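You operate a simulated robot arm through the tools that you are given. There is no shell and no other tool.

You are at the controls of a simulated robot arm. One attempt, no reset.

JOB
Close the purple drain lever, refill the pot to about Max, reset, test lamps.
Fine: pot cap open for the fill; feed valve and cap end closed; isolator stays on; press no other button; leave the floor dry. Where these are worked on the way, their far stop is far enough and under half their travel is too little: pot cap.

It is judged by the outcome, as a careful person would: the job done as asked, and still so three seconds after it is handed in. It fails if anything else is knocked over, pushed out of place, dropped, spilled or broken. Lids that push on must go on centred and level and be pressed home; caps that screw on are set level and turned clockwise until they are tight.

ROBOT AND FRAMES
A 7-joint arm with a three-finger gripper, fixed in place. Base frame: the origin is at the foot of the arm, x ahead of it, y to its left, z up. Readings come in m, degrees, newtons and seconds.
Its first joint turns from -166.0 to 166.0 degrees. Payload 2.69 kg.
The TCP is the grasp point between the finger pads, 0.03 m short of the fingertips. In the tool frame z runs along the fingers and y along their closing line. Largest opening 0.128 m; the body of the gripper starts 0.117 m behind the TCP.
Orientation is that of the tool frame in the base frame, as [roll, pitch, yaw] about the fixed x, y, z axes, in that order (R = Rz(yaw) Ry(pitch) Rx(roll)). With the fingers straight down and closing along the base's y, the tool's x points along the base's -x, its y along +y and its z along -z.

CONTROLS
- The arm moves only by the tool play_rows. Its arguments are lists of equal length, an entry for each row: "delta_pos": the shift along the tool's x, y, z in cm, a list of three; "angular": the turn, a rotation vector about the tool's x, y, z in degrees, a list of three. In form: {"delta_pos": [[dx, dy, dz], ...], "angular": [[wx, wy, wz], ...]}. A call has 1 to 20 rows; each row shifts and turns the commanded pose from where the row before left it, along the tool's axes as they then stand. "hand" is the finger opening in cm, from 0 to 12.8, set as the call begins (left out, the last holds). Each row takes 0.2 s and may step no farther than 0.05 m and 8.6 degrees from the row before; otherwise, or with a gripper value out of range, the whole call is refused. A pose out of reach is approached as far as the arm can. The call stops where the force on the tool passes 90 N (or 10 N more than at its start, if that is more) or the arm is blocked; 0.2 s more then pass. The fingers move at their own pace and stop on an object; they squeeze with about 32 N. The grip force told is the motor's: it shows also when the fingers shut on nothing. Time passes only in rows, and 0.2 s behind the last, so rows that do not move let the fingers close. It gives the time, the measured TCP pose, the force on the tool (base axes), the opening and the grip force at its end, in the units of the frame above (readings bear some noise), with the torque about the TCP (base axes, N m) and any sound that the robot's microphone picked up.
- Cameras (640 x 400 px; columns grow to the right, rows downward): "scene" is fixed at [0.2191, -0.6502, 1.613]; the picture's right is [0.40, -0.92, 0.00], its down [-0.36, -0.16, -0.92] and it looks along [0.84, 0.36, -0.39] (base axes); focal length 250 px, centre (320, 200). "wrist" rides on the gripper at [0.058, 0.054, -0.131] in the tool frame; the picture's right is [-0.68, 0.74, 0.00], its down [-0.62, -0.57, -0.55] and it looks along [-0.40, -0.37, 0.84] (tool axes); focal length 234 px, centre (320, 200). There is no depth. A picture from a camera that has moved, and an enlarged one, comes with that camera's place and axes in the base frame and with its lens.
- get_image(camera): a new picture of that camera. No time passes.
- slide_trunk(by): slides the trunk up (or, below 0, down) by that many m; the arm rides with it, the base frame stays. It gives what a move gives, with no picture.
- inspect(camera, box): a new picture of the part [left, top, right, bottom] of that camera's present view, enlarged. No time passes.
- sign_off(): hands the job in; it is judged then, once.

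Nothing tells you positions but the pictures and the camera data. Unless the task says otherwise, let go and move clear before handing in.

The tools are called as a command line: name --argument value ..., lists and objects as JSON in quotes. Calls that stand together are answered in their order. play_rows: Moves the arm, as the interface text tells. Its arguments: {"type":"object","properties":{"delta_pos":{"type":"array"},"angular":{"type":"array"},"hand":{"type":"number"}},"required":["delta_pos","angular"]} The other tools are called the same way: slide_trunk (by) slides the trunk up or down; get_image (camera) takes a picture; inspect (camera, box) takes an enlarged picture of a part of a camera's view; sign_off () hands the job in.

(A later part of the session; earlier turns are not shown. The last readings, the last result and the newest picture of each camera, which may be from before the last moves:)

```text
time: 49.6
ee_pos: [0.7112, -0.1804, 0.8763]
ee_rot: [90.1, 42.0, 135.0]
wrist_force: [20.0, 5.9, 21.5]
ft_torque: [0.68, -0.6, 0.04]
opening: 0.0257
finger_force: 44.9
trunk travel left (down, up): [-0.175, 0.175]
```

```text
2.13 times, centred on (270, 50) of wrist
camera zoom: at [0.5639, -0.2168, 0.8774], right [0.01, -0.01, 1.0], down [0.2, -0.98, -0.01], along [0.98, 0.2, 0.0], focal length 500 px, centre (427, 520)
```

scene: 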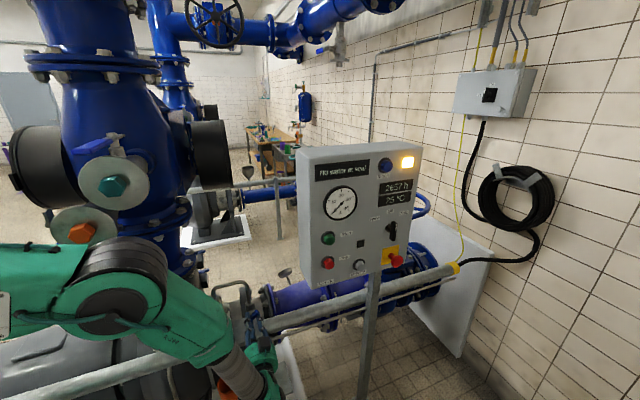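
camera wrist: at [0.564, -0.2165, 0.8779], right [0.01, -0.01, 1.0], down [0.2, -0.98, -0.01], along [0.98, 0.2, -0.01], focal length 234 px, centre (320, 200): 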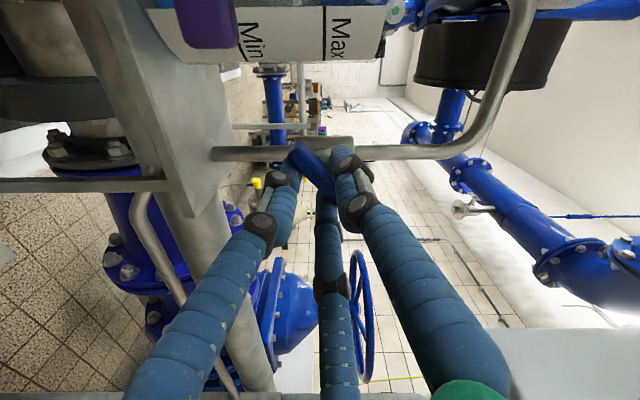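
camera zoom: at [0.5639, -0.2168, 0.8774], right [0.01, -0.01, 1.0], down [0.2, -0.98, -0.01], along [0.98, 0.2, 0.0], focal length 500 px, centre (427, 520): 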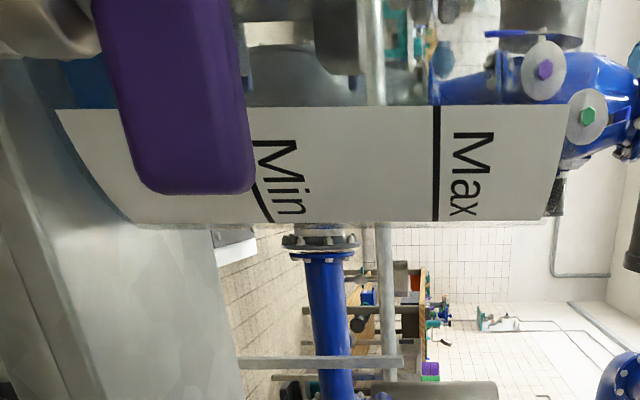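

Filling is slow at this opening, so I open the lever another 20° while watching the level.

play_rows --delta_pos '[[-0.08, 0.0, 0], [0, 0, 0], [0, 0, 0], [0, 0, 0]]' --angular '[[0, 0, -5], [0, 0, -5], [0, 0, -5], [0, 0, -5]]'

get_image --camera "wrist"

inspect --camera "wrist" --box '[180, 0, 480, 100]'

```text
time: 50.6
ee_pos: [0.7136, -0.1815, 0.8777]
ee_rot: [89.9, 62.2, 134.9]
wrist_force: [18.1, -12.3, 19.6]
ft_torque: [0.28, -0.08, 0.32]
opening: 0.0252
finger_force: 44.6
trunk travel left (down, up): [-0.175, 0.175]
```

```text
taken
camera wrist: at [0.5677, -0.2206, 0.8508], right [-0.24, 0.24, 0.94], down [0.17, -0.95, 0.28], along [0.96, 0.22, 0.18], focal length 234 px, centre (320, 200)
```

wrist: 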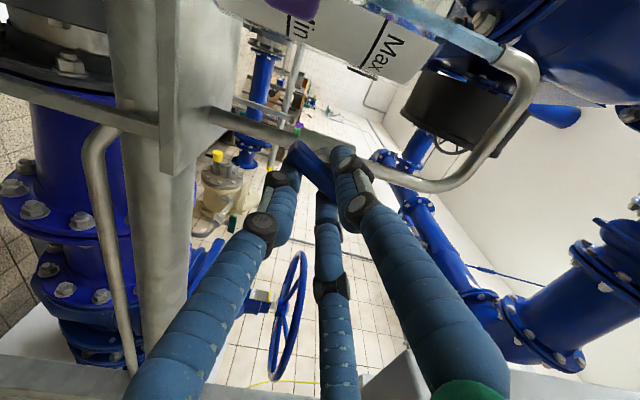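

```text
2.13 times, centred on (330, 50) of wrist
camera zoom: at [0.5677, -0.2206, 0.8508], right [-0.24, 0.24, 0.94], down [0.17, -0.95, 0.28], along [0.96, 0.22, 0.18], focal length 500 px, centre (299, 520)
```

zoom: 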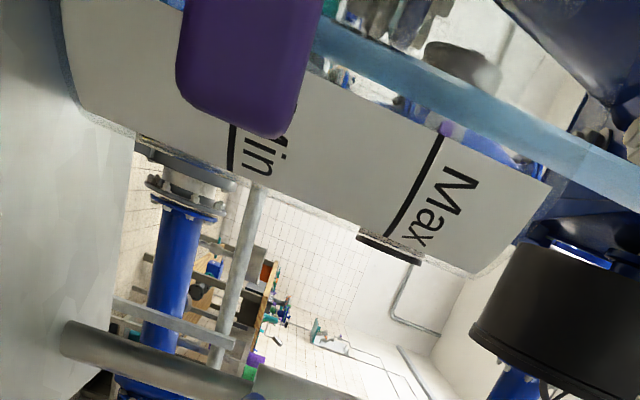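

The flow is now a steady stream into the pot. I hold for a moment and check the level.

play_rows --delta_pos '[[-0.04, 0, 0], [0, 0, 0], [0, 0, 0]]' --angular '[[0, 0, 0], [0, 0, 0], [0, 0, 0]]'

inspect --camera "wrist" --box '[180, 0, 480, 100]'

```text
time: 51.4
ee_pos: [0.7124, -0.1807, 0.8768]
ee_rot: [89.9, 62.1, 134.8]
wrist_force: [16.1, -22.9, 18.8]
ft_torque: [0.5, -0.4, 0.02]
opening: 0.0252
finger_force: 44.8
trunk travel left (down, up): [-0.175, 0.175]
```

```text
2.13 times, centred on (330, 50) of wrist
camera zoom: at [0.5677, -0.2207, 0.8508], right [-0.24, 0.24, 0.94], down [0.17, -0.95, 0.28], along [0.96, 0.22, 0.18], focal length 500 px, centre (299, 520)
```

zoom: 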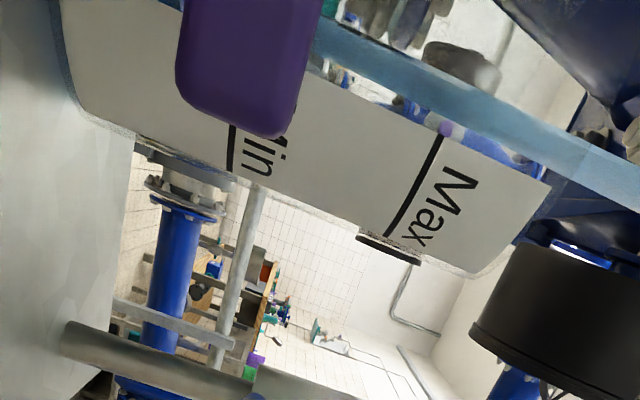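

play_rows --delta_pos '[[0, 0, 0], [0, 0, 0], [0, 0, 0]]' --angular '[[0, 0, 0], [0, 0, 0], [0, 0, 0]]'

inspect --camera "wrist" --box '[240, 0, 440, 80]'

```text
time: 52.2
ee_pos: [0.7131, -0.1804, 0.8764]
ee_rot: [89.8, 62.1, 134.8]
wrist_force: [15.8, -26.7, 18.7]
ft_torque: [0.66, -0.45, -0.14]
opening: 0.0254
finger_force: 44.8
trunk travel left (down, up): [-0.175, 0.175]
```

```text
3.20 times, centred on (340, 40) of wrist
camera zoom: at [0.5677, -0.2207, 0.8507], right [-0.24, 0.24, 0.94], down [0.17, -0.95, 0.28], along [0.96, 0.22, 0.18], focal length 749 px, centre (256, 712)
```

zoom: 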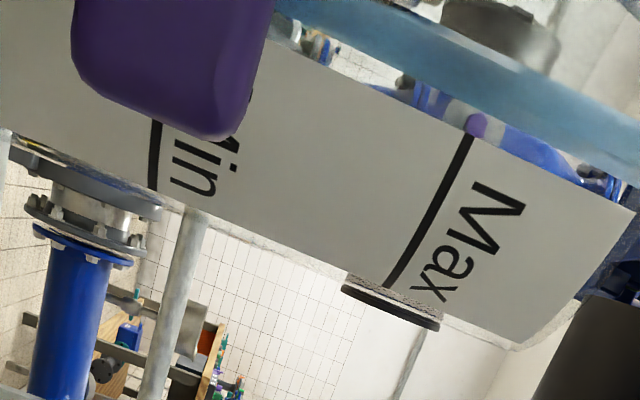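

play_rows --delta_pos '[[0, 0, 0], [0, 0, 0], [0, 0, 0], [0, 0, 0]]' --angular '[[0, 0, 0], [0, 0, 0], [0, 0, 0], [0, 0, 0]]'

inspect --camera "wrist" --box '[240, 0, 440, 80]'

```text
time: 53.2
ee_pos: [0.7132, -0.1815, 0.8775]
ee_rot: [89.8, 62.0, 134.8]
wrist_force: [18.2, -28.7, 19.6]
ft_torque: [0.62, -0.45, -0.12]
opening: 0.0254
finger_force: 44.8
trunk travel left (down, up): [-0.175, 0.175]
```

```text
3.20 times, centred on (340, 40) of wrist
camera zoom: at [0.5676, -0.2207, 0.8507], right [-0.24, 0.24, 0.94], down [0.17, -0.95, 0.28], along [0.96, 0.22, 0.18], focal length 749 px, centre (256, 712)
```

zoom: 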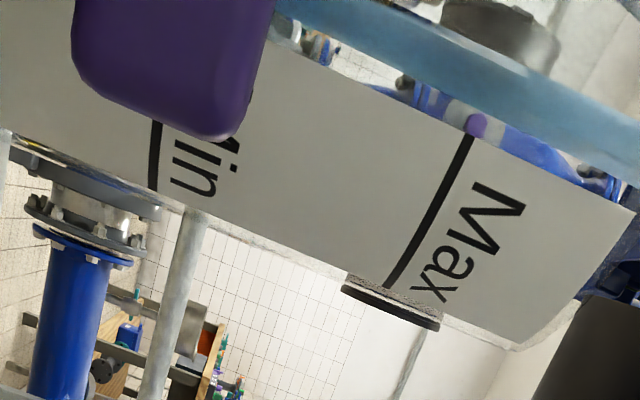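

play_rows --delta_pos '[[0, 0, 0], [0, 0, 0], [0, 0, 0]]' --angular '[[0, 0, 0], [0, 0, 0], [0, 0, 0]]'

inspect --camera "wrist" --box '[260, 0, 380, 60]'

```text
time: 54.0
ee_pos: [0.7129, -0.1812, 0.877]
ee_rot: [89.8, 62.0, 134.8]
wrist_force: [18.0, -28.6, 19.9]
ft_torque: [0.68, -0.46, -0.2]
opening: 0.0256
finger_force: 44.9
trunk travel left (down, up): [-0.175, 0.175]
```

```text
5.33 times, centred on (320, 30) of wrist
camera zoom: at [0.5676, -0.2207, 0.8506], right [-0.24, 0.24, 0.94], down [0.17, -0.95, 0.28], along [0.96, 0.22, 0.18], focal length 1249 px, centre (320, 1107)
```

zoom: 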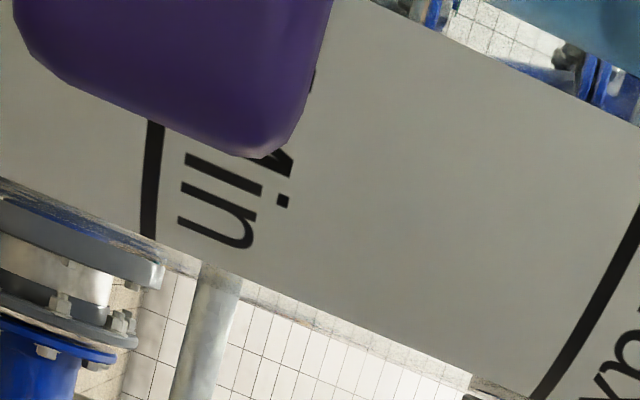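

inspect --camera "wrist" --box '[310, 0, 370, 30]'

inspect --camera "wrist" --box '[240, 0, 440, 80]'

```text
10.67 times, centred on (340, 15) of wrist
camera zoom: at [0.5676, -0.2207, 0.8506], right [-0.24, 0.24, 0.94], down [0.17, -0.95, 0.28], along [0.96, 0.22, 0.18], focal length 2498 px, centre (107, 2173)
```

zoom: 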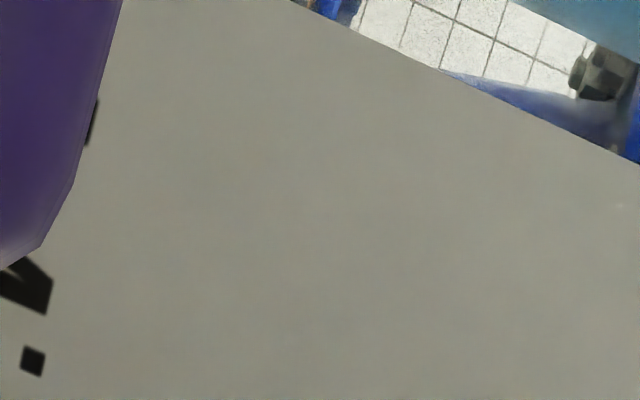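

```text
3.20 times, centred on (340, 40) of wrist
camera zoom: at [0.5676, -0.2207, 0.8506], right [-0.24, 0.24, 0.94], down [0.17, -0.95, 0.28], along [0.96, 0.22, 0.18], focal length 749 px, centre (256, 712)
```

zoom: 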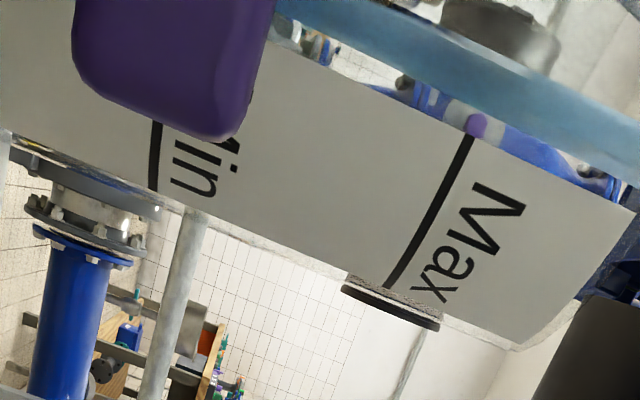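

play_rows --delta_pos '[[0, 0, 0], [0, 0, 0], [0, 0, 0], [0, 0, 0]]' --angular '[[0, 0, 0], [0, 0, 0], [0, 0, 0], [0, 0, 0]]'

inspect --camera "wrist" --box '[240, 0, 440, 80]'

```text
time: 55.0
ee_pos: [0.7128, -0.1809, 0.8768]
ee_rot: [89.8, 62.0, 134.8]
wrist_force: [18.3, -27.7, 19.7]
ft_torque: [0.72, -0.5, -0.18]
opening: 0.0253
finger_force: 44.5
trunk travel left (down, up): [-0.175, 0.175]
```

```text
3.20 times, centred on (340, 40) of wrist
camera zoom: at [0.5676, -0.2207, 0.8506], right [-0.24, 0.24, 0.94], down [0.17, -0.95, 0.28], along [0.96, 0.22, 0.18], focal length 749 px, centre (256, 712)
```

zoom: 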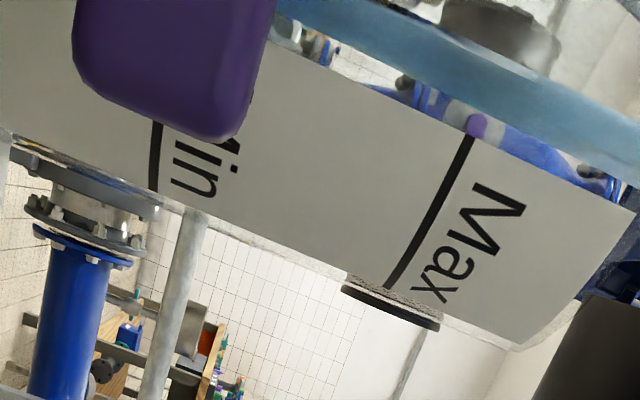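

play_rows --delta_pos '[[0, 0, 0], [0, 0, 0], [0, 0, 0], [0, 0, 0]]' --angular '[[0, 0, 0], [0, 0, 0], [0, 0, 0], [0, 0, 0]]'

inspect --camera "wrist" --box '[180, 0, 460, 120]'

inspect --camera "scene" --box '[200, 260, 300, 400]'

inspect --camera "scene" --box '[290, 140, 430, 290]'

```text
time: 56.0
ee_pos: [0.7126, -0.1804, 0.877]
ee_rot: [89.9, 62.0, 134.9]
wrist_force: [18.2, -26.8, 18.4]
ft_torque: [0.68, -0.44, -0.15]
opening: 0.0253
finger_force: 45.3
trunk travel left (down, up): [-0.175, 0.175]
```

```text
2.29 times, centred on (320, 60) of wrist
camera zoom: at [0.5675, -0.2206, 0.8505], right [-0.24, 0.24, 0.94], down [0.17, -0.95, 0.28], along [0.96, 0.22, 0.18], focal length 535 px, centre (320, 520)
```

zoom: 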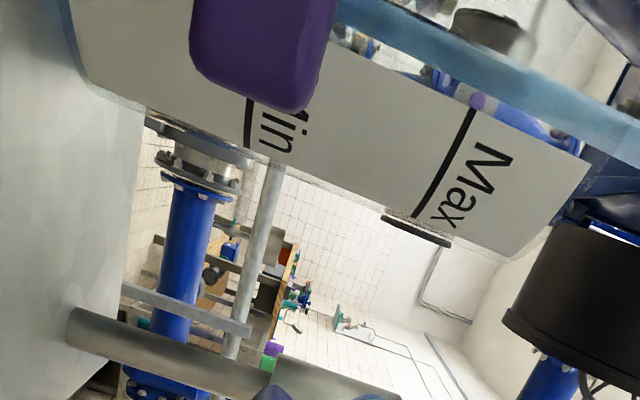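

```text
2.86 times, centred on (250, 330) of scene
camera zoom: at [0.2191, -0.6502, 1.613], right [0.4, -0.92, 0.0], down [-0.36, -0.16, -0.92], along [0.84, 0.36, -0.39], focal length 714 px, centre (520, -171)
```

zoom: 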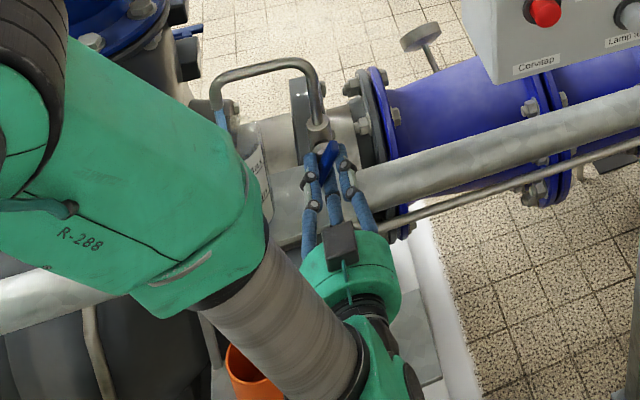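

```text
2.67 times, centred on (360, 215) of scene
camera zoom: at [0.2191, -0.6502, 1.613], right [0.4, -0.92, 0.0], down [-0.36, -0.16, -0.92], along [0.84, 0.36, -0.39], focal length 667 px, centre (213, 160)
```

zoom: 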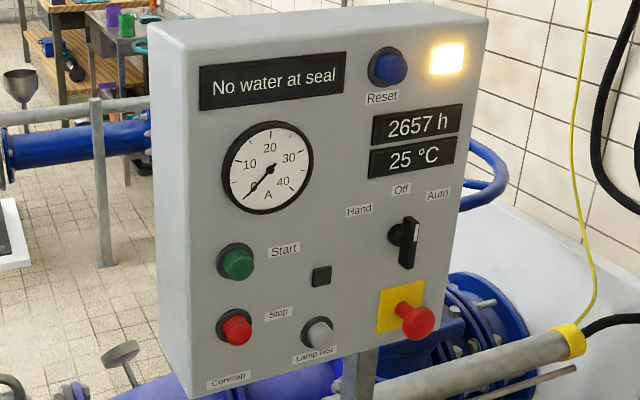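

play_rows --delta_pos '[[0, 0, 0], [0, 0, 0], [0, 0, 0], [0, 0, 0]]' --angular '[[0, 0, 0], [0, 0, 0], [0, 0, 0], [0, 0, 0]]'

inspect --camera "wrist" --box '[280, 0, 440, 80]'

```text
time: 57.0
ee_pos: [0.7117, -0.1809, 0.8762]
ee_rot: [89.9, 61.9, 134.9]
wrist_force: [17.9, -24.7, 18.0]
ft_torque: [0.65, -0.45, -0.08]
opening: 0.0255
finger_force: 44.8
trunk travel left (down, up): [-0.175, 0.175]
```

```text
4.00 times, centred on (360, 40) of wrist
camera zoom: at [0.5675, -0.2206, 0.8505], right [-0.24, 0.24, 0.94], down [0.17, -0.95, 0.28], along [0.96, 0.22, 0.18], focal length 937 px, centre (160, 840)
```

zoom: 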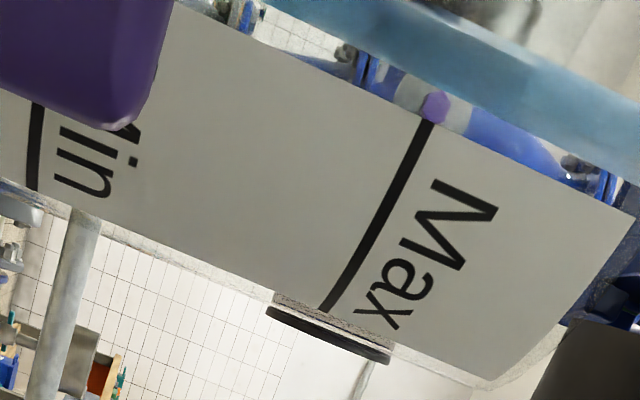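

play_rows --delta_pos '[[0, 0, 0], [0, 0, 0], [0, 0, 0], [0, 0, 0], [0, 0, 0]]' --angular '[[0, 0, 0], [0, 0, 0], [0, 0, 0], [0, 0, 0], [0, 0, 0]]'

inspect --camera "wrist" --box '[280, 0, 440, 80]'

```text
time: 58.2
ee_pos: [0.7124, -0.1802, 0.8771]
ee_rot: [89.9, 62.0, 135.0]
wrist_force: [17.1, -24.3, 17.4]
ft_torque: [0.62, -0.4, -0.03]
opening: 0.0253
finger_force: 45.0
trunk travel left (down, up): [-0.175, 0.175]
```

```text
4.00 times, centred on (360, 40) of wrist
camera zoom: at [0.5675, -0.2206, 0.8504], right [-0.24, 0.24, 0.94], down [0.17, -0.95, 0.28], along [0.96, 0.22, 0.18], focal length 937 px, centre (160, 840)
```

zoom: 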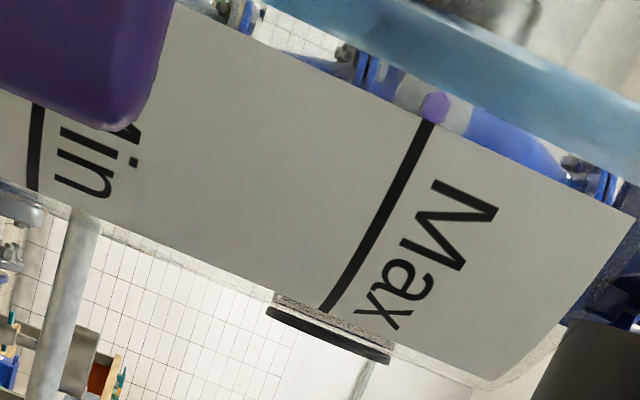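

I can't see the surface from this roll, so I turn the lever back to about 42° (trickle) for a clear look at the level.

play_rows --delta_pos '[[0, 0, 0], [0, 0, 0], [0, 0, 0]]' --angular '[[0, 0, 7], [0, 0, 7], [0, 0, 7]]'

inspect --camera "wrist" --box '[120, 0, 420, 100]'

```text
time: 59.0
ee_pos: [0.7125, -0.181, 0.8769]
ee_rot: [90.0, 40.8, 135.0]
wrist_force: [5.2, -18.4, 10.8]
ft_torque: [0.84, -0.77, -0.43]
opening: 0.0252
finger_force: 44.6
trunk travel left (down, up): [-0.175, 0.175]
```

```text
2.13 times, centred on (270, 50) of wrist
camera zoom: at [0.5634, -0.2166, 0.8787], right [0.02, -0.02, 1.0], down [0.2, -0.98, -0.03], along [0.98, 0.2, -0.02], focal length 500 px, centre (427, 520)
```

zoom: 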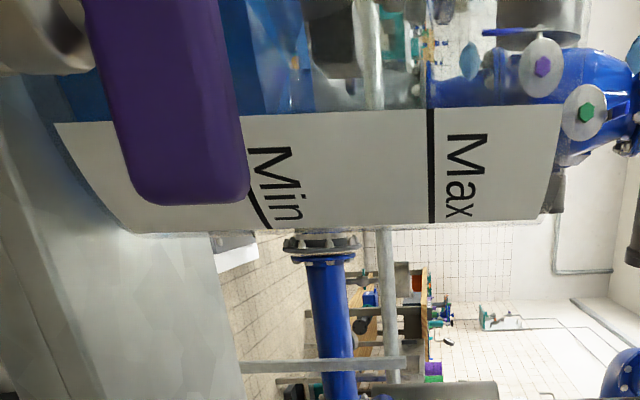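

inspect --camera "wrist" --box '[210, 0, 330, 75]'

```text
5.33 times, centred on (270, 38) of wrist
camera zoom: at [0.5634, -0.2166, 0.8787], right [0.02, -0.02, 1.0], down [0.2, -0.98, -0.03], along [0.98, 0.2, -0.02], focal length 1249 px, centre (587, 1067)
```

zoom: 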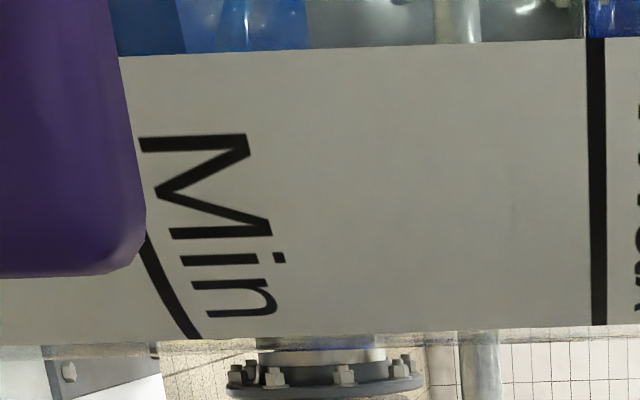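

The surface is now clearly just above Min (about 13% of the way to Max). I open to the steady stream again for a measured few seconds, then look again.

play_rows --delta_pos '[[0, 0, 0], [0, 0, 0], [0, 0, 0], [0, 0, 0], [0, 0, 0], [0, 0, 0], [0, 0, 0], [0, 0, 0], [0, 0, 0], [0, 0, 0], [0, 0, 0], [0, 0, 0], [0, 0, 0], [0, 0, 0], [0, 0, 0], [0, 0, 0]]' --angular '[[0, 0, -7], [0, 0, -7], [0, 0, -7], [0, 0, 0], [0, 0, 0], [0, 0, 0], [0, 0, 0], [0, 0, 0], [0, 0, 0], [0, 0, 0], [0, 0, 0], [0, 0, 0], [0, 0, 0], [0, 0, 0], [0, 0, 0], [0, 0, 0]]'

inspect --camera "wrist" --box '[280, 0, 440, 80]'

```text
time: 62.4
ee_pos: [0.7121, -0.1817, 0.8765]
ee_rot: [89.9, 61.9, 134.9]
wrist_force: [2.5, -16.6, 4.3]
ft_torque: [0.35, -0.27, 0.29]
opening: 0.0251
finger_force: 45.1
trunk travel left (down, up): [-0.175, 0.175]
```

```text
4.00 times, centred on (360, 40) of wrist
camera zoom: at [0.5674, -0.2206, 0.8504], right [-0.24, 0.24, 0.94], down [0.17, -0.95, 0.28], along [0.96, 0.22, 0.18], focal length 937 px, centre (160, 840)
```

zoom: 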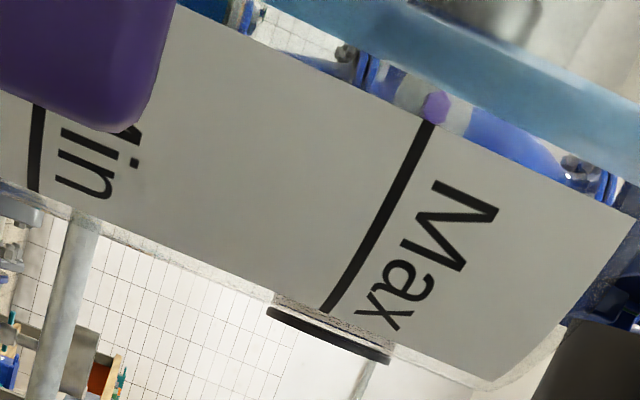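

play_rows --delta_pos '[[0, 0, 0], [0, 0, 0], [0, 0, 0], [0, 0, 0], [0, 0, 0], [0, 0, 0], [0, 0, 0], [0, 0, 0], [0, 0, 0], [0, 0, 0]]' --angular '[[0, 0, 0], [0, 0, 0], [0, 0, 0], [0, 0, 0], [0, 0, 0], [0, 0, 0], [0, 0, 0], [0, 0, 0], [0, 0, 0], [0, 0, 0]]'

inspect --camera "wrist" --box '[280, 0, 440, 80]'

```text
time: 64.6
ee_pos: [0.7134, -0.1804, 0.8761]
ee_rot: [90.1, 62.1, 134.9]
wrist_force: [1.2, -13.9, 0.5]
ft_torque: [0.27, -0.22, 0.38]
opening: 0.0253
finger_force: 44.4
trunk travel left (down, up): [-0.175, 0.175]
```

```text
4.00 times, centred on (360, 40) of wrist
camera zoom: at [0.5673, -0.2206, 0.8503], right [-0.24, 0.24, 0.94], down [0.17, -0.95, 0.28], along [0.96, 0.22, 0.18], focal length 937 px, centre (160, 840)
```

zoom: 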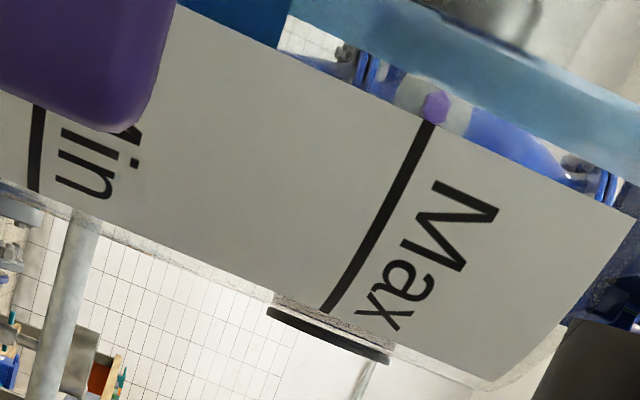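

play_rows --delta_pos '[[0, 0, 0], [0, 0, 0], [0, 0, 0], [0, 0, 0], [0, 0, 0], [0, 0, 0], [0, 0, 0], [0, 0, 0], [0, 0, 0], [0, 0, 0], [0, 0, 0], [0, 0, 0], [0, 0, 0], [0, 0, 0], [0, 0, 0]]' --angular '[[0, 0, 0], [0, 0, 0], [0, 0, 0], [0, 0, 0], [0, 0, 0], [0, 0, 0], [0, 0, 0], [0, 0, 0], [0, 0, 0], [0, 0, 0], [0, 0, 0], [0, 0, 0], [0, 0, 0], [0, 0, 0], [0, 0, 0]]'

inspect --camera "wrist" --box '[280, 0, 440, 80]'

```text
time: 67.8
ee_pos: [0.7124, -0.1821, 0.8778]
ee_rot: [90.0, 62.0, 134.9]
wrist_force: [-0.7, -10.3, -1.8]
ft_torque: [0.2, -0.18, 0.45]
opening: 0.0253
finger_force: 44.9
trunk travel left (down, up): [-0.175, 0.175]
```

```text
4.00 times, centred on (360, 40) of wrist
camera zoom: at [0.5673, -0.2206, 0.8503], right [-0.24, 0.24, 0.94], down [0.17, -0.95, 0.28], along [0.96, 0.22, 0.18], focal length 937 px, centre (160, 840)
```

zoom: 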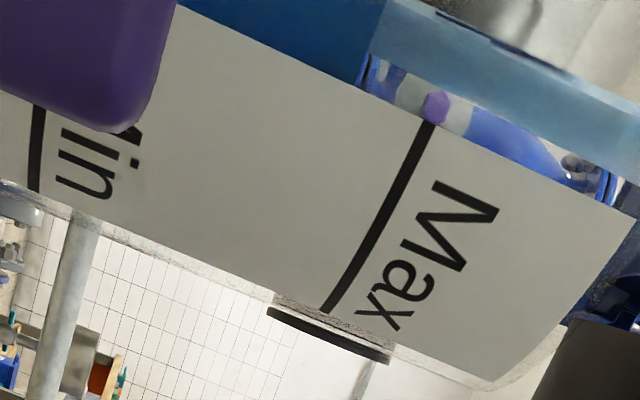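

play_rows --delta_pos '[[0, 0, 0], [0, 0, 0], [0, 0, 0], [0, 0, 0], [0, 0, 0], [0, 0, 0], [0, 0, 0], [0, 0, 0]]' --angular '[[0, 0, 0], [0, 0, 0], [0, 0, 0], [0, 0, 0], [0, 0, 0], [0, 0, 0], [0, 0, 0], [0, 0, 0]]'

inspect --camera "wrist" --box '[280, 0, 440, 80]'

```text
time: 69.6
ee_pos: [0.7131, -0.1819, 0.8763]
ee_rot: [90.0, 62.0, 134.9]
wrist_force: [-3.1, -10.1, -3.3]
ft_torque: [0.23, -0.16, 0.45]
opening: 0.0253
finger_force: 45.3
trunk travel left (down, up): [-0.175, 0.175]
```

```text
4.00 times, centred on (360, 40) of wrist
camera zoom: at [0.5673, -0.2206, 0.8503], right [-0.24, 0.24, 0.94], down [0.17, -0.95, 0.28], along [0.96, 0.22, 0.18], focal length 937 px, centre (160, 840)
```

zoom: 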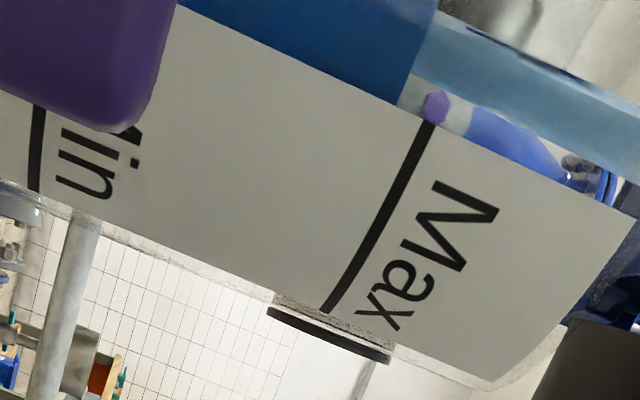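

The level is about one line-spacing short of Max. I hold 0.6 s more, then turn the feed lever back to its closed stop.

play_rows --delta_pos '[[0, 0, 0], [0, 0, 0], [0, 0, 0], [0.03, 0, 0], [0.045, 0, 0], [0.045, 0, 0], [0.045, 0, 0], [0.045, 0, 0], [0.045, 0, 0], [0.045, 0, 0], [0.045, 0, 0]]' --angular '[[0, 0, 0], [0, 0, 0], [0, 0, 0], [0, 0, 7.9], [0, 0, 7.9], [0, 0, 7.9], [0, 0, 7.9], [0, 0, 7.9], [0, 0, 7.9], [0, 0, 7.9], [0, 0, 7.0]]'

get_image --camera "wrist"

inspect --camera "wrist" --box '[200, 0, 400, 150]'

inspect --camera "scene" --box '[200, 260, 310, 350]'

```text
time: 72.0
ee_pos: [0.7097, -0.1784, 0.8762]
ee_rot: [89.9, -0.3, 135.0]
wrist_force: [-14.5, 5.8, 14.7]
ft_torque: [0.22, -1.15, 0.65]
opening: 0.0251
finger_force: 44.8
trunk travel left (down, up): [-0.175, 0.175]
```

```text
taken
camera wrist: at [0.5762, -0.2299, 0.9306], right [0.48, -0.48, 0.73], down [0.05, -0.82, -0.57], along [0.88, 0.31, -0.37], focal length 234 px, centre (320, 200)
```

wrist: 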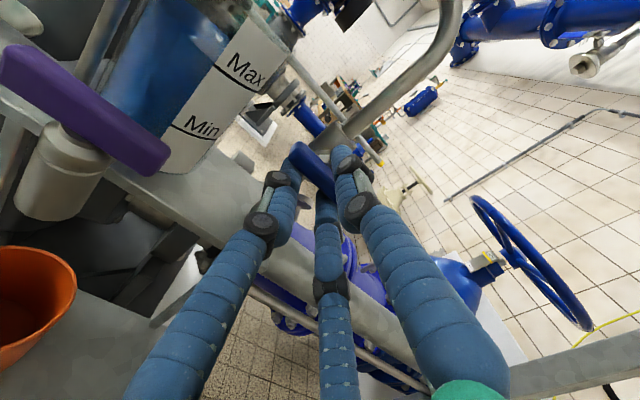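

```text
2.67 times, centred on (300, 75) of wrist
camera zoom: at [0.5762, -0.2299, 0.9306], right [0.48, -0.48, 0.73], down [0.05, -0.82, -0.57], along [0.88, 0.31, -0.37], focal length 624 px, centre (373, 533)
```

zoom: 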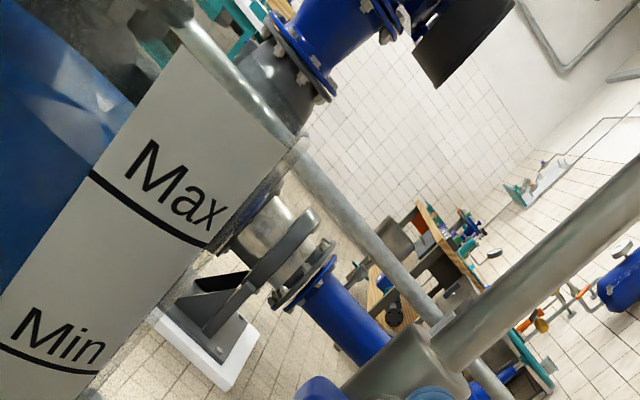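

```text
4.44 times, centred on (255, 305) of scene
camera zoom: at [0.2191, -0.6502, 1.613], right [0.4, -0.92, 0.0], down [-0.36, -0.16, -0.92], along [0.84, 0.36, -0.39], focal length 1112 px, centre (609, -267)
```

zoom: 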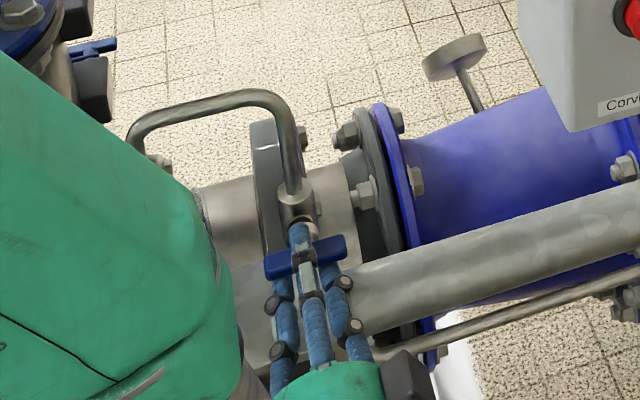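

play_rows --delta_pos '[[0, 0, 0], [0, 0, 0]]' --angular '[[0, 0, 2], [0, 0, 0]]'

inspect --camera "wrist" --box '[80, 0, 300, 160]'

```text
time: 72.6
ee_pos: [0.7111, -0.1778, 0.8769]
ee_rot: [89.9, -2.2, 135.0]
wrist_force: [-16.2, 4.1, 16.6]
ft_torque: [-0.15, -1.68, 1.16]
opening: 0.0261
finger_force: 44.7
trunk travel left (down, up): [-0.175, 0.175]
```

```text
2.50 times, centred on (190, 80) of wrist
camera zoom: at [0.5777, -0.2313, 0.9322], right [0.5, -0.5, 0.71], down [0.03, -0.81, -0.59], along [0.87, 0.32, -0.39], focal length 585 px, centre (645, 500)
```

zoom: 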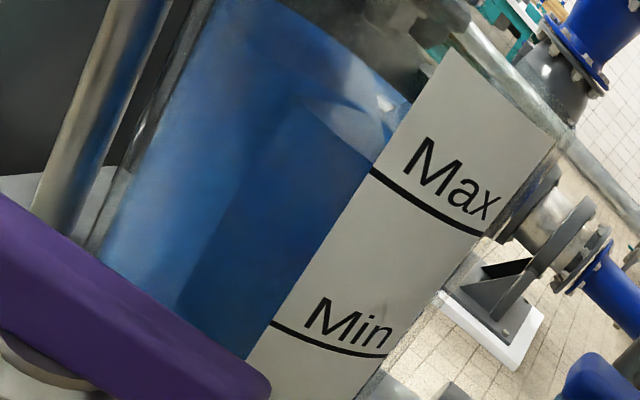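

The water meets the label right at the Max line, and the lever is on its closed stop with no more flow. I ease off, release and back straight out.

play_rows --delta_pos '[[0, 0, 0], [0, 0, 0]]' --angular '[[0, 0, -1.8], [0, 0, 0]]'

play_rows --delta_pos '[[0, 0, 0], [0, 0, 0], [0, 0, 0]]' --angular '[[0, 0, 0], [0, 0, 0], [0, 0, 0]]' --hand 4.2

play_rows --delta_pos '[[0, 0, -2], [0, 0, -4], [0, 0, -4], [0, 0, -4]]' --angular '[[0, 0, 0], [0, 0, 0], [0, 0, 0], [0, 0, 0]]'

get_image --camera "wrist"

inspect --camera "wrist" --box '[100, 0, 340, 180]'

get_image --camera "scene"

```text
time: 73.2
ee_pos: [0.7104, -0.1787, 0.8768]
ee_rot: [89.9, -0.4, 134.9]
wrist_force: [-5.8, 7.1, 21.4]
ft_torque: [0.66, -0.77, -0.25]
opening: 0.0255
finger_force: 44.9
trunk travel left (down, up): [-0.175, 0.175]
```

```text
time: 74.0
ee_pos: [0.7102, -0.1781, 0.8751]
ee_rot: [90.0, -0.5, 134.8]
wrist_force: [0.2, 0.1, 0.1]
ft_torque: [-0.02, 0.01, -0.01]
opening: 0.0422
finger_force: 0.0
trunk travel left (down, up): [-0.175, 0.175]
```

```text
time: 75.0
ee_pos: [0.612, -0.2784, 0.8751]
ee_rot: [90.0, -0.4, 134.9]
wrist_force: [0.8, -0.1, -0.2]
ft_torque: [-0.01, 0.05, -0.01]
opening: 0.042
finger_force: 0.0
trunk travel left (down, up): [-0.175, 0.175]
```

```text
taken
camera wrist: at [0.4786, -0.3301, 0.9286], right [0.48, -0.48, 0.73], down [0.04, -0.82, -0.57], along [0.87, 0.31, -0.37], focal length 234 px, centre (320, 200)
```

wrist: 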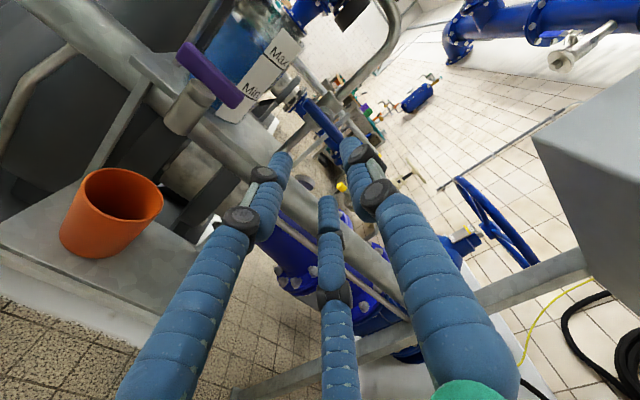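

```text
2.22 times, centred on (220, 90) of wrist
camera zoom: at [0.4786, -0.3301, 0.9286], right [0.48, -0.48, 0.73], down [0.04, -0.82, -0.57], along [0.87, 0.31, -0.37], focal length 520 px, centre (542, 444)
```

zoom: 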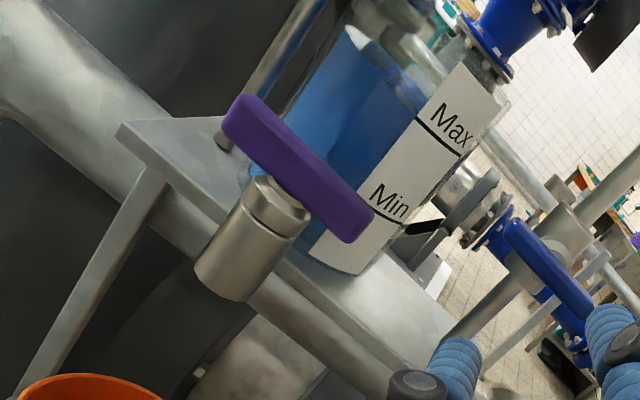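

```text
taken
```

scene: 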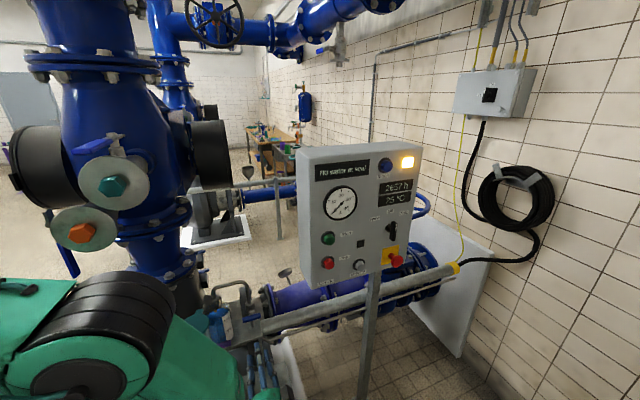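

Water sits at Max, the feed lever is back horizontal (closed), and nothing drips from the drain. Now I return to the tilted pose to swing the cap closed.

play_rows --delta_pos '[[1.07, 3.75, -1.1], [1.07, 3.75, -1.1], [1.07, 3.75, -1.1], [1.07, 3.75, -1.1], [1.07, 3.75, -1.1], [1.07, 3.75, -1.1], [0, 0, 0], [0, 0, 0], [0, 0, 0], [0, 0, 0], [0, 0, 0], [0, 0, 0], [0, 0, 0], [0, 0, 0], [0, 0, 0]]' --angular '[[0, 0, 0], [0, 0, 0], [0, 0, 0], [0, 0, 0], [0, 0, 0], [0, 0, 0], [8, 0, 0], [8, 0, 0], [8, 0, 0], [8, 0, 0], [8, 0, 0], [8, 0, 0], [8, 0, 0], [8, 0, 0], [8, 0, 0]]'

play_rows --delta_pos '[[0, 0, 0], [0, 0, 0], [0, 0, 0], [0, 0, 0], [0, 0, 0], [0, 0, 0], [0, 0, 0], [0, 0, 0]]' --angular '[[0, 0, -7.5], [0, 0, -7.5], [0, 0, -7.5], [0, 0, -7.5], [0, 0, -7.5], [0, 0, -7.5], [0, 0, -7.5], [0, 0, -7.5]]'

get_image --camera "wrist"

get_image --camera "scene"

inspect --camera "scene" --box '[170, 270, 270, 350]'

```text
time: 78.2
ee_pos: [0.5217, -0.2806, 1.0994]
ee_rot: [162.1, -0.4, 134.9]
wrist_force: [0.1, -0.4, 0.0]
ft_torque: [0.0, 0.0, 0.03]
opening: 0.0419
finger_force: 0.0
trunk travel left (down, up): [-0.175, 0.175]
```

```text
time: 80.0
ee_pos: [0.5196, -0.2798, 1.1009]
ee_rot: [170.4, 15.3, -166.3]
wrist_force: [-0.1, 0.5, -0.1]
ft_torque: [0.04, 0.01, -0.01]
opening: 0.0417
finger_force: 0.0
trunk travel left (down, up): [-0.175, 0.175]
```

```text
taken
camera wrist: at [0.4229, -0.2721, 1.2192], right [0.43, 0.85, 0.3], down [0.62, -0.52, 0.59], along [0.66, -0.07, -0.75], focal length 234 px, centre (320, 200)
```

wrist: 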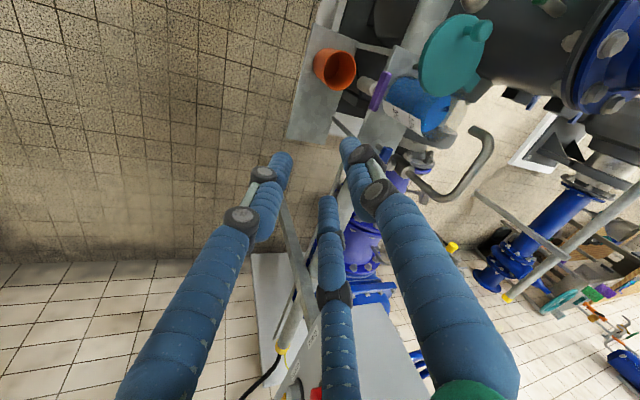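

```text
taken
```

scene: 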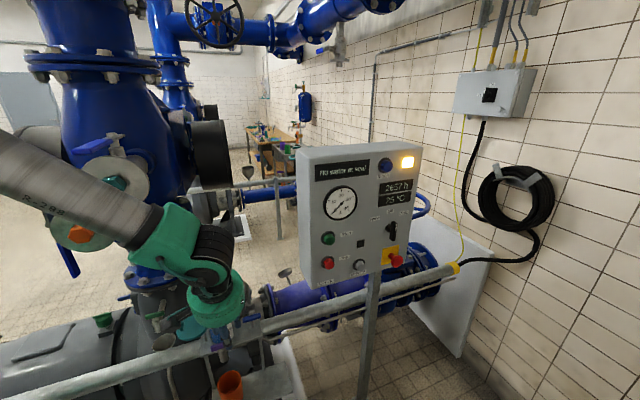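

```text
5.00 times, centred on (220, 310) of scene
camera zoom: at [0.2191, -0.6502, 1.613], right [0.4, -0.92, 0.0], down [-0.36, -0.16, -0.92], along [0.84, 0.36, -0.39], focal length 1250 px, centre (820, -350)
```

zoom: 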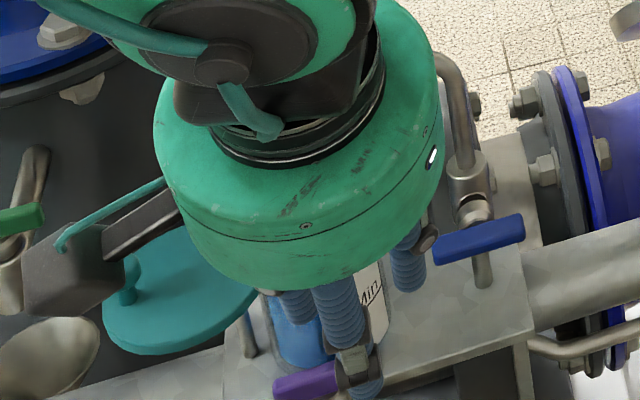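

play_rows --delta_pos '[[-1.14, 4.06, 0.9], [-1.14, 4.06, 0.9], [-1.14, 4.06, 0.9], [-1.14, 4.06, 0.9], [-1.14, 4.06, 0.9], [0, 0, 3.3], [0, 0, 3.3], [0, 0, 3.3], [0, 0, 0]]' --angular '[[0, 0, 0], [0, 0, 0], [0, 0, 0], [0, 0, 0], [0, 0, 0], [0, 0, 0], [0, 0, 0], [0, 0, 0], [0, 0, 0]]' --hand 4.2

inspect --camera "wrist" --box '[220, 60, 420, 240]'

inspect --camera "scene" --box '[150, 260, 260, 350]'

```text
time: 82.0
ee_pos: [0.548, -0.0437, 1.0107]
ee_rot: [170.3, 15.3, -166.4]
wrist_force: [0.7, -0.5, -1.0]
ft_torque: [0.0, 0.01, -0.01]
opening: 0.0421
finger_force: 0.0
trunk travel left (down, up): [-0.175, 0.175]
```

```text
2.22 times, centred on (320, 150) of wrist
camera zoom: at [0.4513, -0.0343, 1.1292], right [0.43, 0.85, 0.3], down [0.62, -0.52, 0.59], along [0.66, -0.07, -0.75], focal length 520 px, centre (320, 311)
```

zoom: 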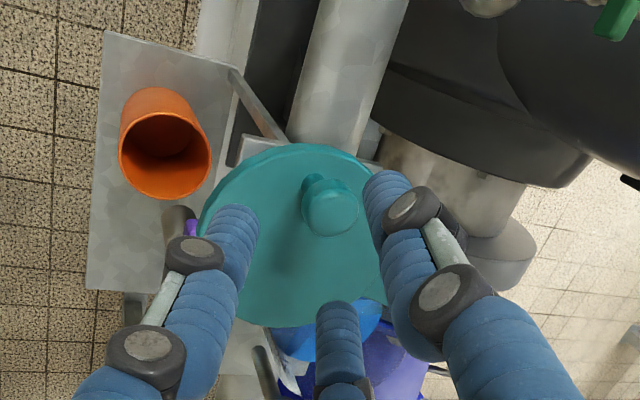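

```text
4.44 times, centred on (205, 305) of scene
camera zoom: at [0.2191, -0.6502, 1.613], right [0.4, -0.92, 0.0], down [-0.36, -0.16, -0.92], along [0.84, 0.36, -0.39], focal length 1112 px, centre (831, -267)
```

zoom: 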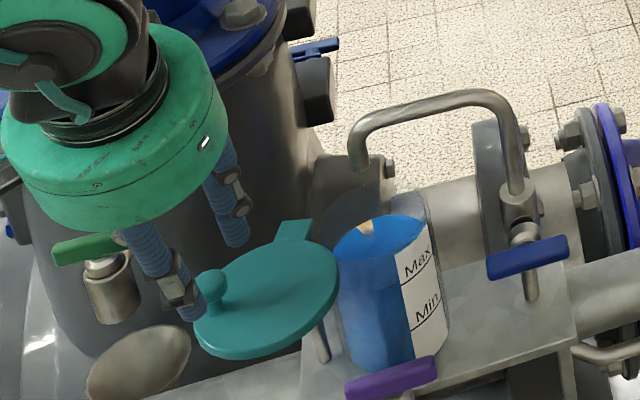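

The cap knob is right below the fingers and the scene shows the pot filled to Max. I go down over the knob and close on it.

play_rows --delta_pos '[[-0.2, 0.2, 2.7], [0, 0, 2.5], [0, 0, 0]]' --angular '[[0, 0, 0], [0, 0, 0], [0, 0, 0]]' --hand 4.0

play_rows --delta_pos '[[0, 0, 0], [0, 0, 0], [0, 0, 0]]' --angular '[[0, 0, 0], [0, 0, 0], [0, 0, 0]]' --hand 1.5

inspect --camera "wrist" --box '[220, 60, 420, 240]'

```text
time: 82.8
ee_pos: [0.5614, -0.03, 0.9654]
ee_rot: [170.3, 15.5, -166.4]
wrist_force: [-13.1, -8.5, 38.6]
ft_torque: [-1.0, 1.13, -0.41]
opening: 0.0412
finger_force: 1.2
trunk travel left (down, up): [-0.175, 0.175]
```

```text
time: 83.6
ee_pos: [0.5603, -0.0287, 0.9621]
ee_rot: [170.3, 15.3, -166.5]
wrist_force: [-6.3, 1.4, 8.9]
ft_torque: [0.15, -0.12, 0.19]
opening: 0.023
finger_force: 45.2
trunk travel left (down, up): [-0.175, 0.175]
```

```text
2.22 times, centred on (320, 150) of wrist
camera zoom: at [0.4629, -0.0207, 1.0803], right [0.43, 0.85, 0.3], down [0.62, -0.52, 0.59], along [0.66, -0.07, -0.75], focal length 520 px, centre (320, 311)
```

zoom: 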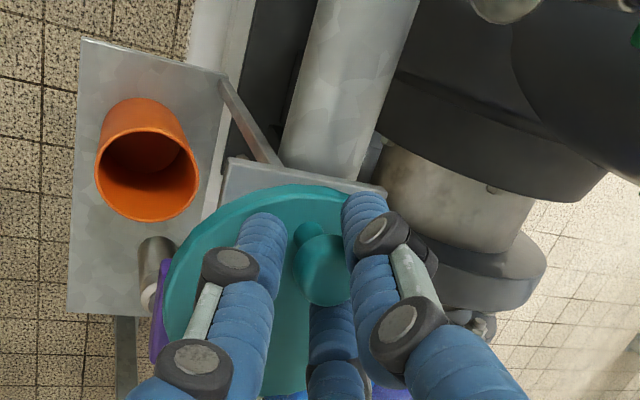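

The knob is gripped with little load. I swing the cap back along the reverse arc in stages.

play_rows --delta_pos '[[0.06, -0.62, -0.12], [0.02, -0.63, -0.11], [-0.05, -0.63, -0.09], [-0.08, -0.63, -0.07], [-0.16, -0.61, -0.05], [-0.19, -0.61, -0.04], [0, 0, 0]]' --angular '[[0, 0, 0], [0, 0, 0], [0, 0, 0], [0, 0, 0], [0, 0, 0], [0, 0, 0], [0, 0, 0]]'

inspect --camera "scene" --box '[150, 260, 260, 350]'

```text
time: 85.2
ee_pos: [0.5753, -0.0639, 0.962]
ee_rot: [170.3, 15.2, -166.4]
wrist_force: [10.4, 9.8, -3.1]
ft_torque: [0.1, -0.04, -0.03]
opening: 0.0218
finger_force: 44.5
trunk travel left (down, up): [-0.175, 0.175]
```

```text
4.44 times, centred on (205, 305) of scene
camera zoom: at [0.2191, -0.6502, 1.613], right [0.4, -0.92, 0.0], down [-0.36, -0.16, -0.92], along [0.84, 0.36, -0.39], focal length 1112 px, centre (831, -267)
```

zoom: 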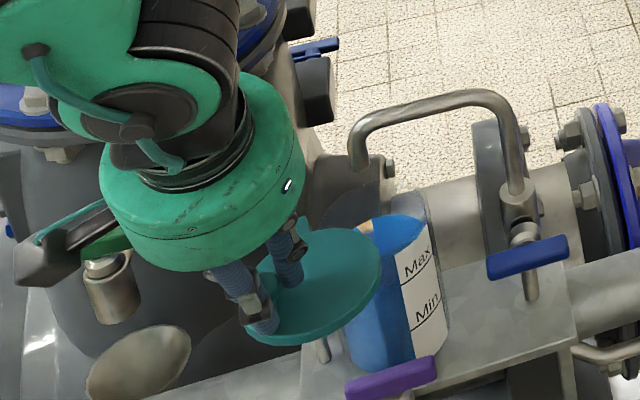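

play_rows --delta_pos '[[-0.27, -0.56, -0.02], [-0.29, -0.56, 0], [-0.36, -0.52, 0.02], [-0.38, -0.52, 0.03], [-0.44, -0.46, 0.05], [-0.45, -0.45, 0.06], [0, 0, 0]]' --angular '[[0, 0, 0], [0, 0, 0], [0, 0, 0], [0, 0, 0], [0, 0, 0], [0, 0, 0], [0, 0, 0]]'

inspect --camera "scene" --box '[150, 260, 260, 350]'

```text
time: 86.8
ee_pos: [0.6044, -0.0883, 0.9612]
ee_rot: [170.4, 15.3, -166.5]
wrist_force: [9.2, 2.8, -7.3]
ft_torque: [0.17, -0.56, -0.51]
opening: 0.0221
finger_force: 45.0
trunk travel left (down, up): [-0.175, 0.175]
```

```text
4.44 times, centred on (205, 305) of scene
camera zoom: at [0.2191, -0.6502, 1.613], right [0.4, -0.92, 0.0], down [-0.36, -0.16, -0.92], along [0.84, 0.36, -0.39], focal length 1112 px, centre (831, -267)
```

zoom: 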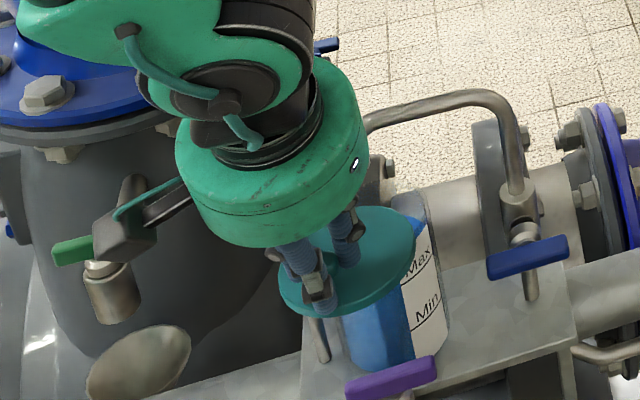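

play_rows --delta_pos '[[-0.52, -0.36, 0.08], [-0.52, -0.35, 0.09], [-0.57, -0.27, 0.12], [-0.57, -0.25, 0.12], [-0.6, -0.17, 0.14], [-0.6, -0.14, 0.15], [0, 0, 0]]' --angular '[[0, 0, 0], [0, 0, 0], [0, 0, 0], [0, 0, 0], [0, 0, 0], [0, 0, 0], [0, 0, 0]]'

inspect --camera "scene" --box '[150, 260, 260, 350]'

inspect --camera "wrist" --box '[220, 60, 440, 260]'

```text
time: 88.4
ee_pos: [0.6423, -0.0936, 0.9612]
ee_rot: [170.4, 15.3, -166.5]
wrist_force: [1.5, -11.2, -14.6]
ft_torque: [-0.22, 0.13, -0.09]
opening: 0.0225
finger_force: 45.3
trunk travel left (down, up): [-0.175, 0.175]
```

```text
4.44 times, centred on (205, 305) of scene
camera zoom: at [0.2191, -0.6502, 1.613], right [0.4, -0.92, 0.0], down [-0.36, -0.16, -0.92], along [0.84, 0.36, -0.39], focal length 1112 px, centre (831, -267)
```

zoom: 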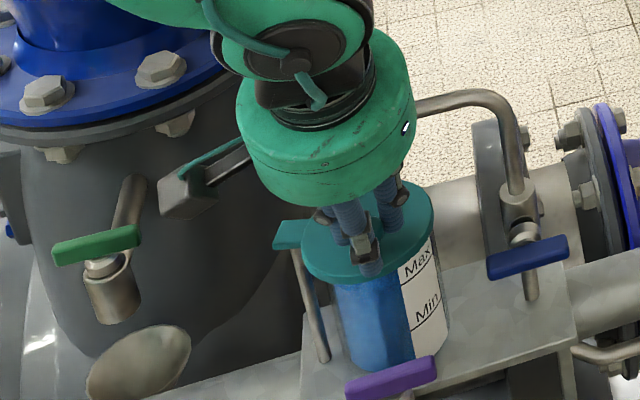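

```text
2.00 times, centred on (330, 160) of wrist
camera zoom: at [0.5451, -0.0861, 1.0796], right [0.43, 0.85, 0.3], down [0.61, -0.52, 0.59], along [0.66, -0.07, -0.75], focal length 468 px, centre (300, 280)
```

zoom: 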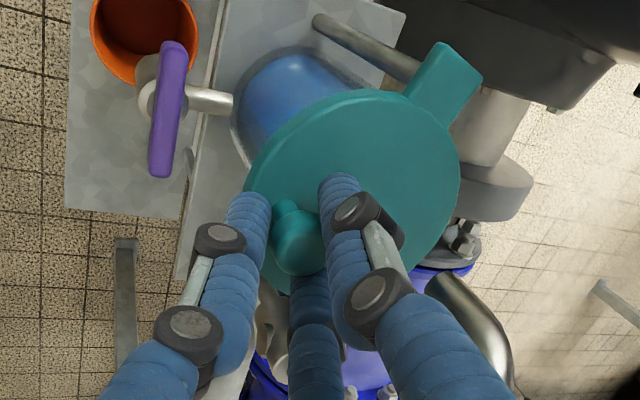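

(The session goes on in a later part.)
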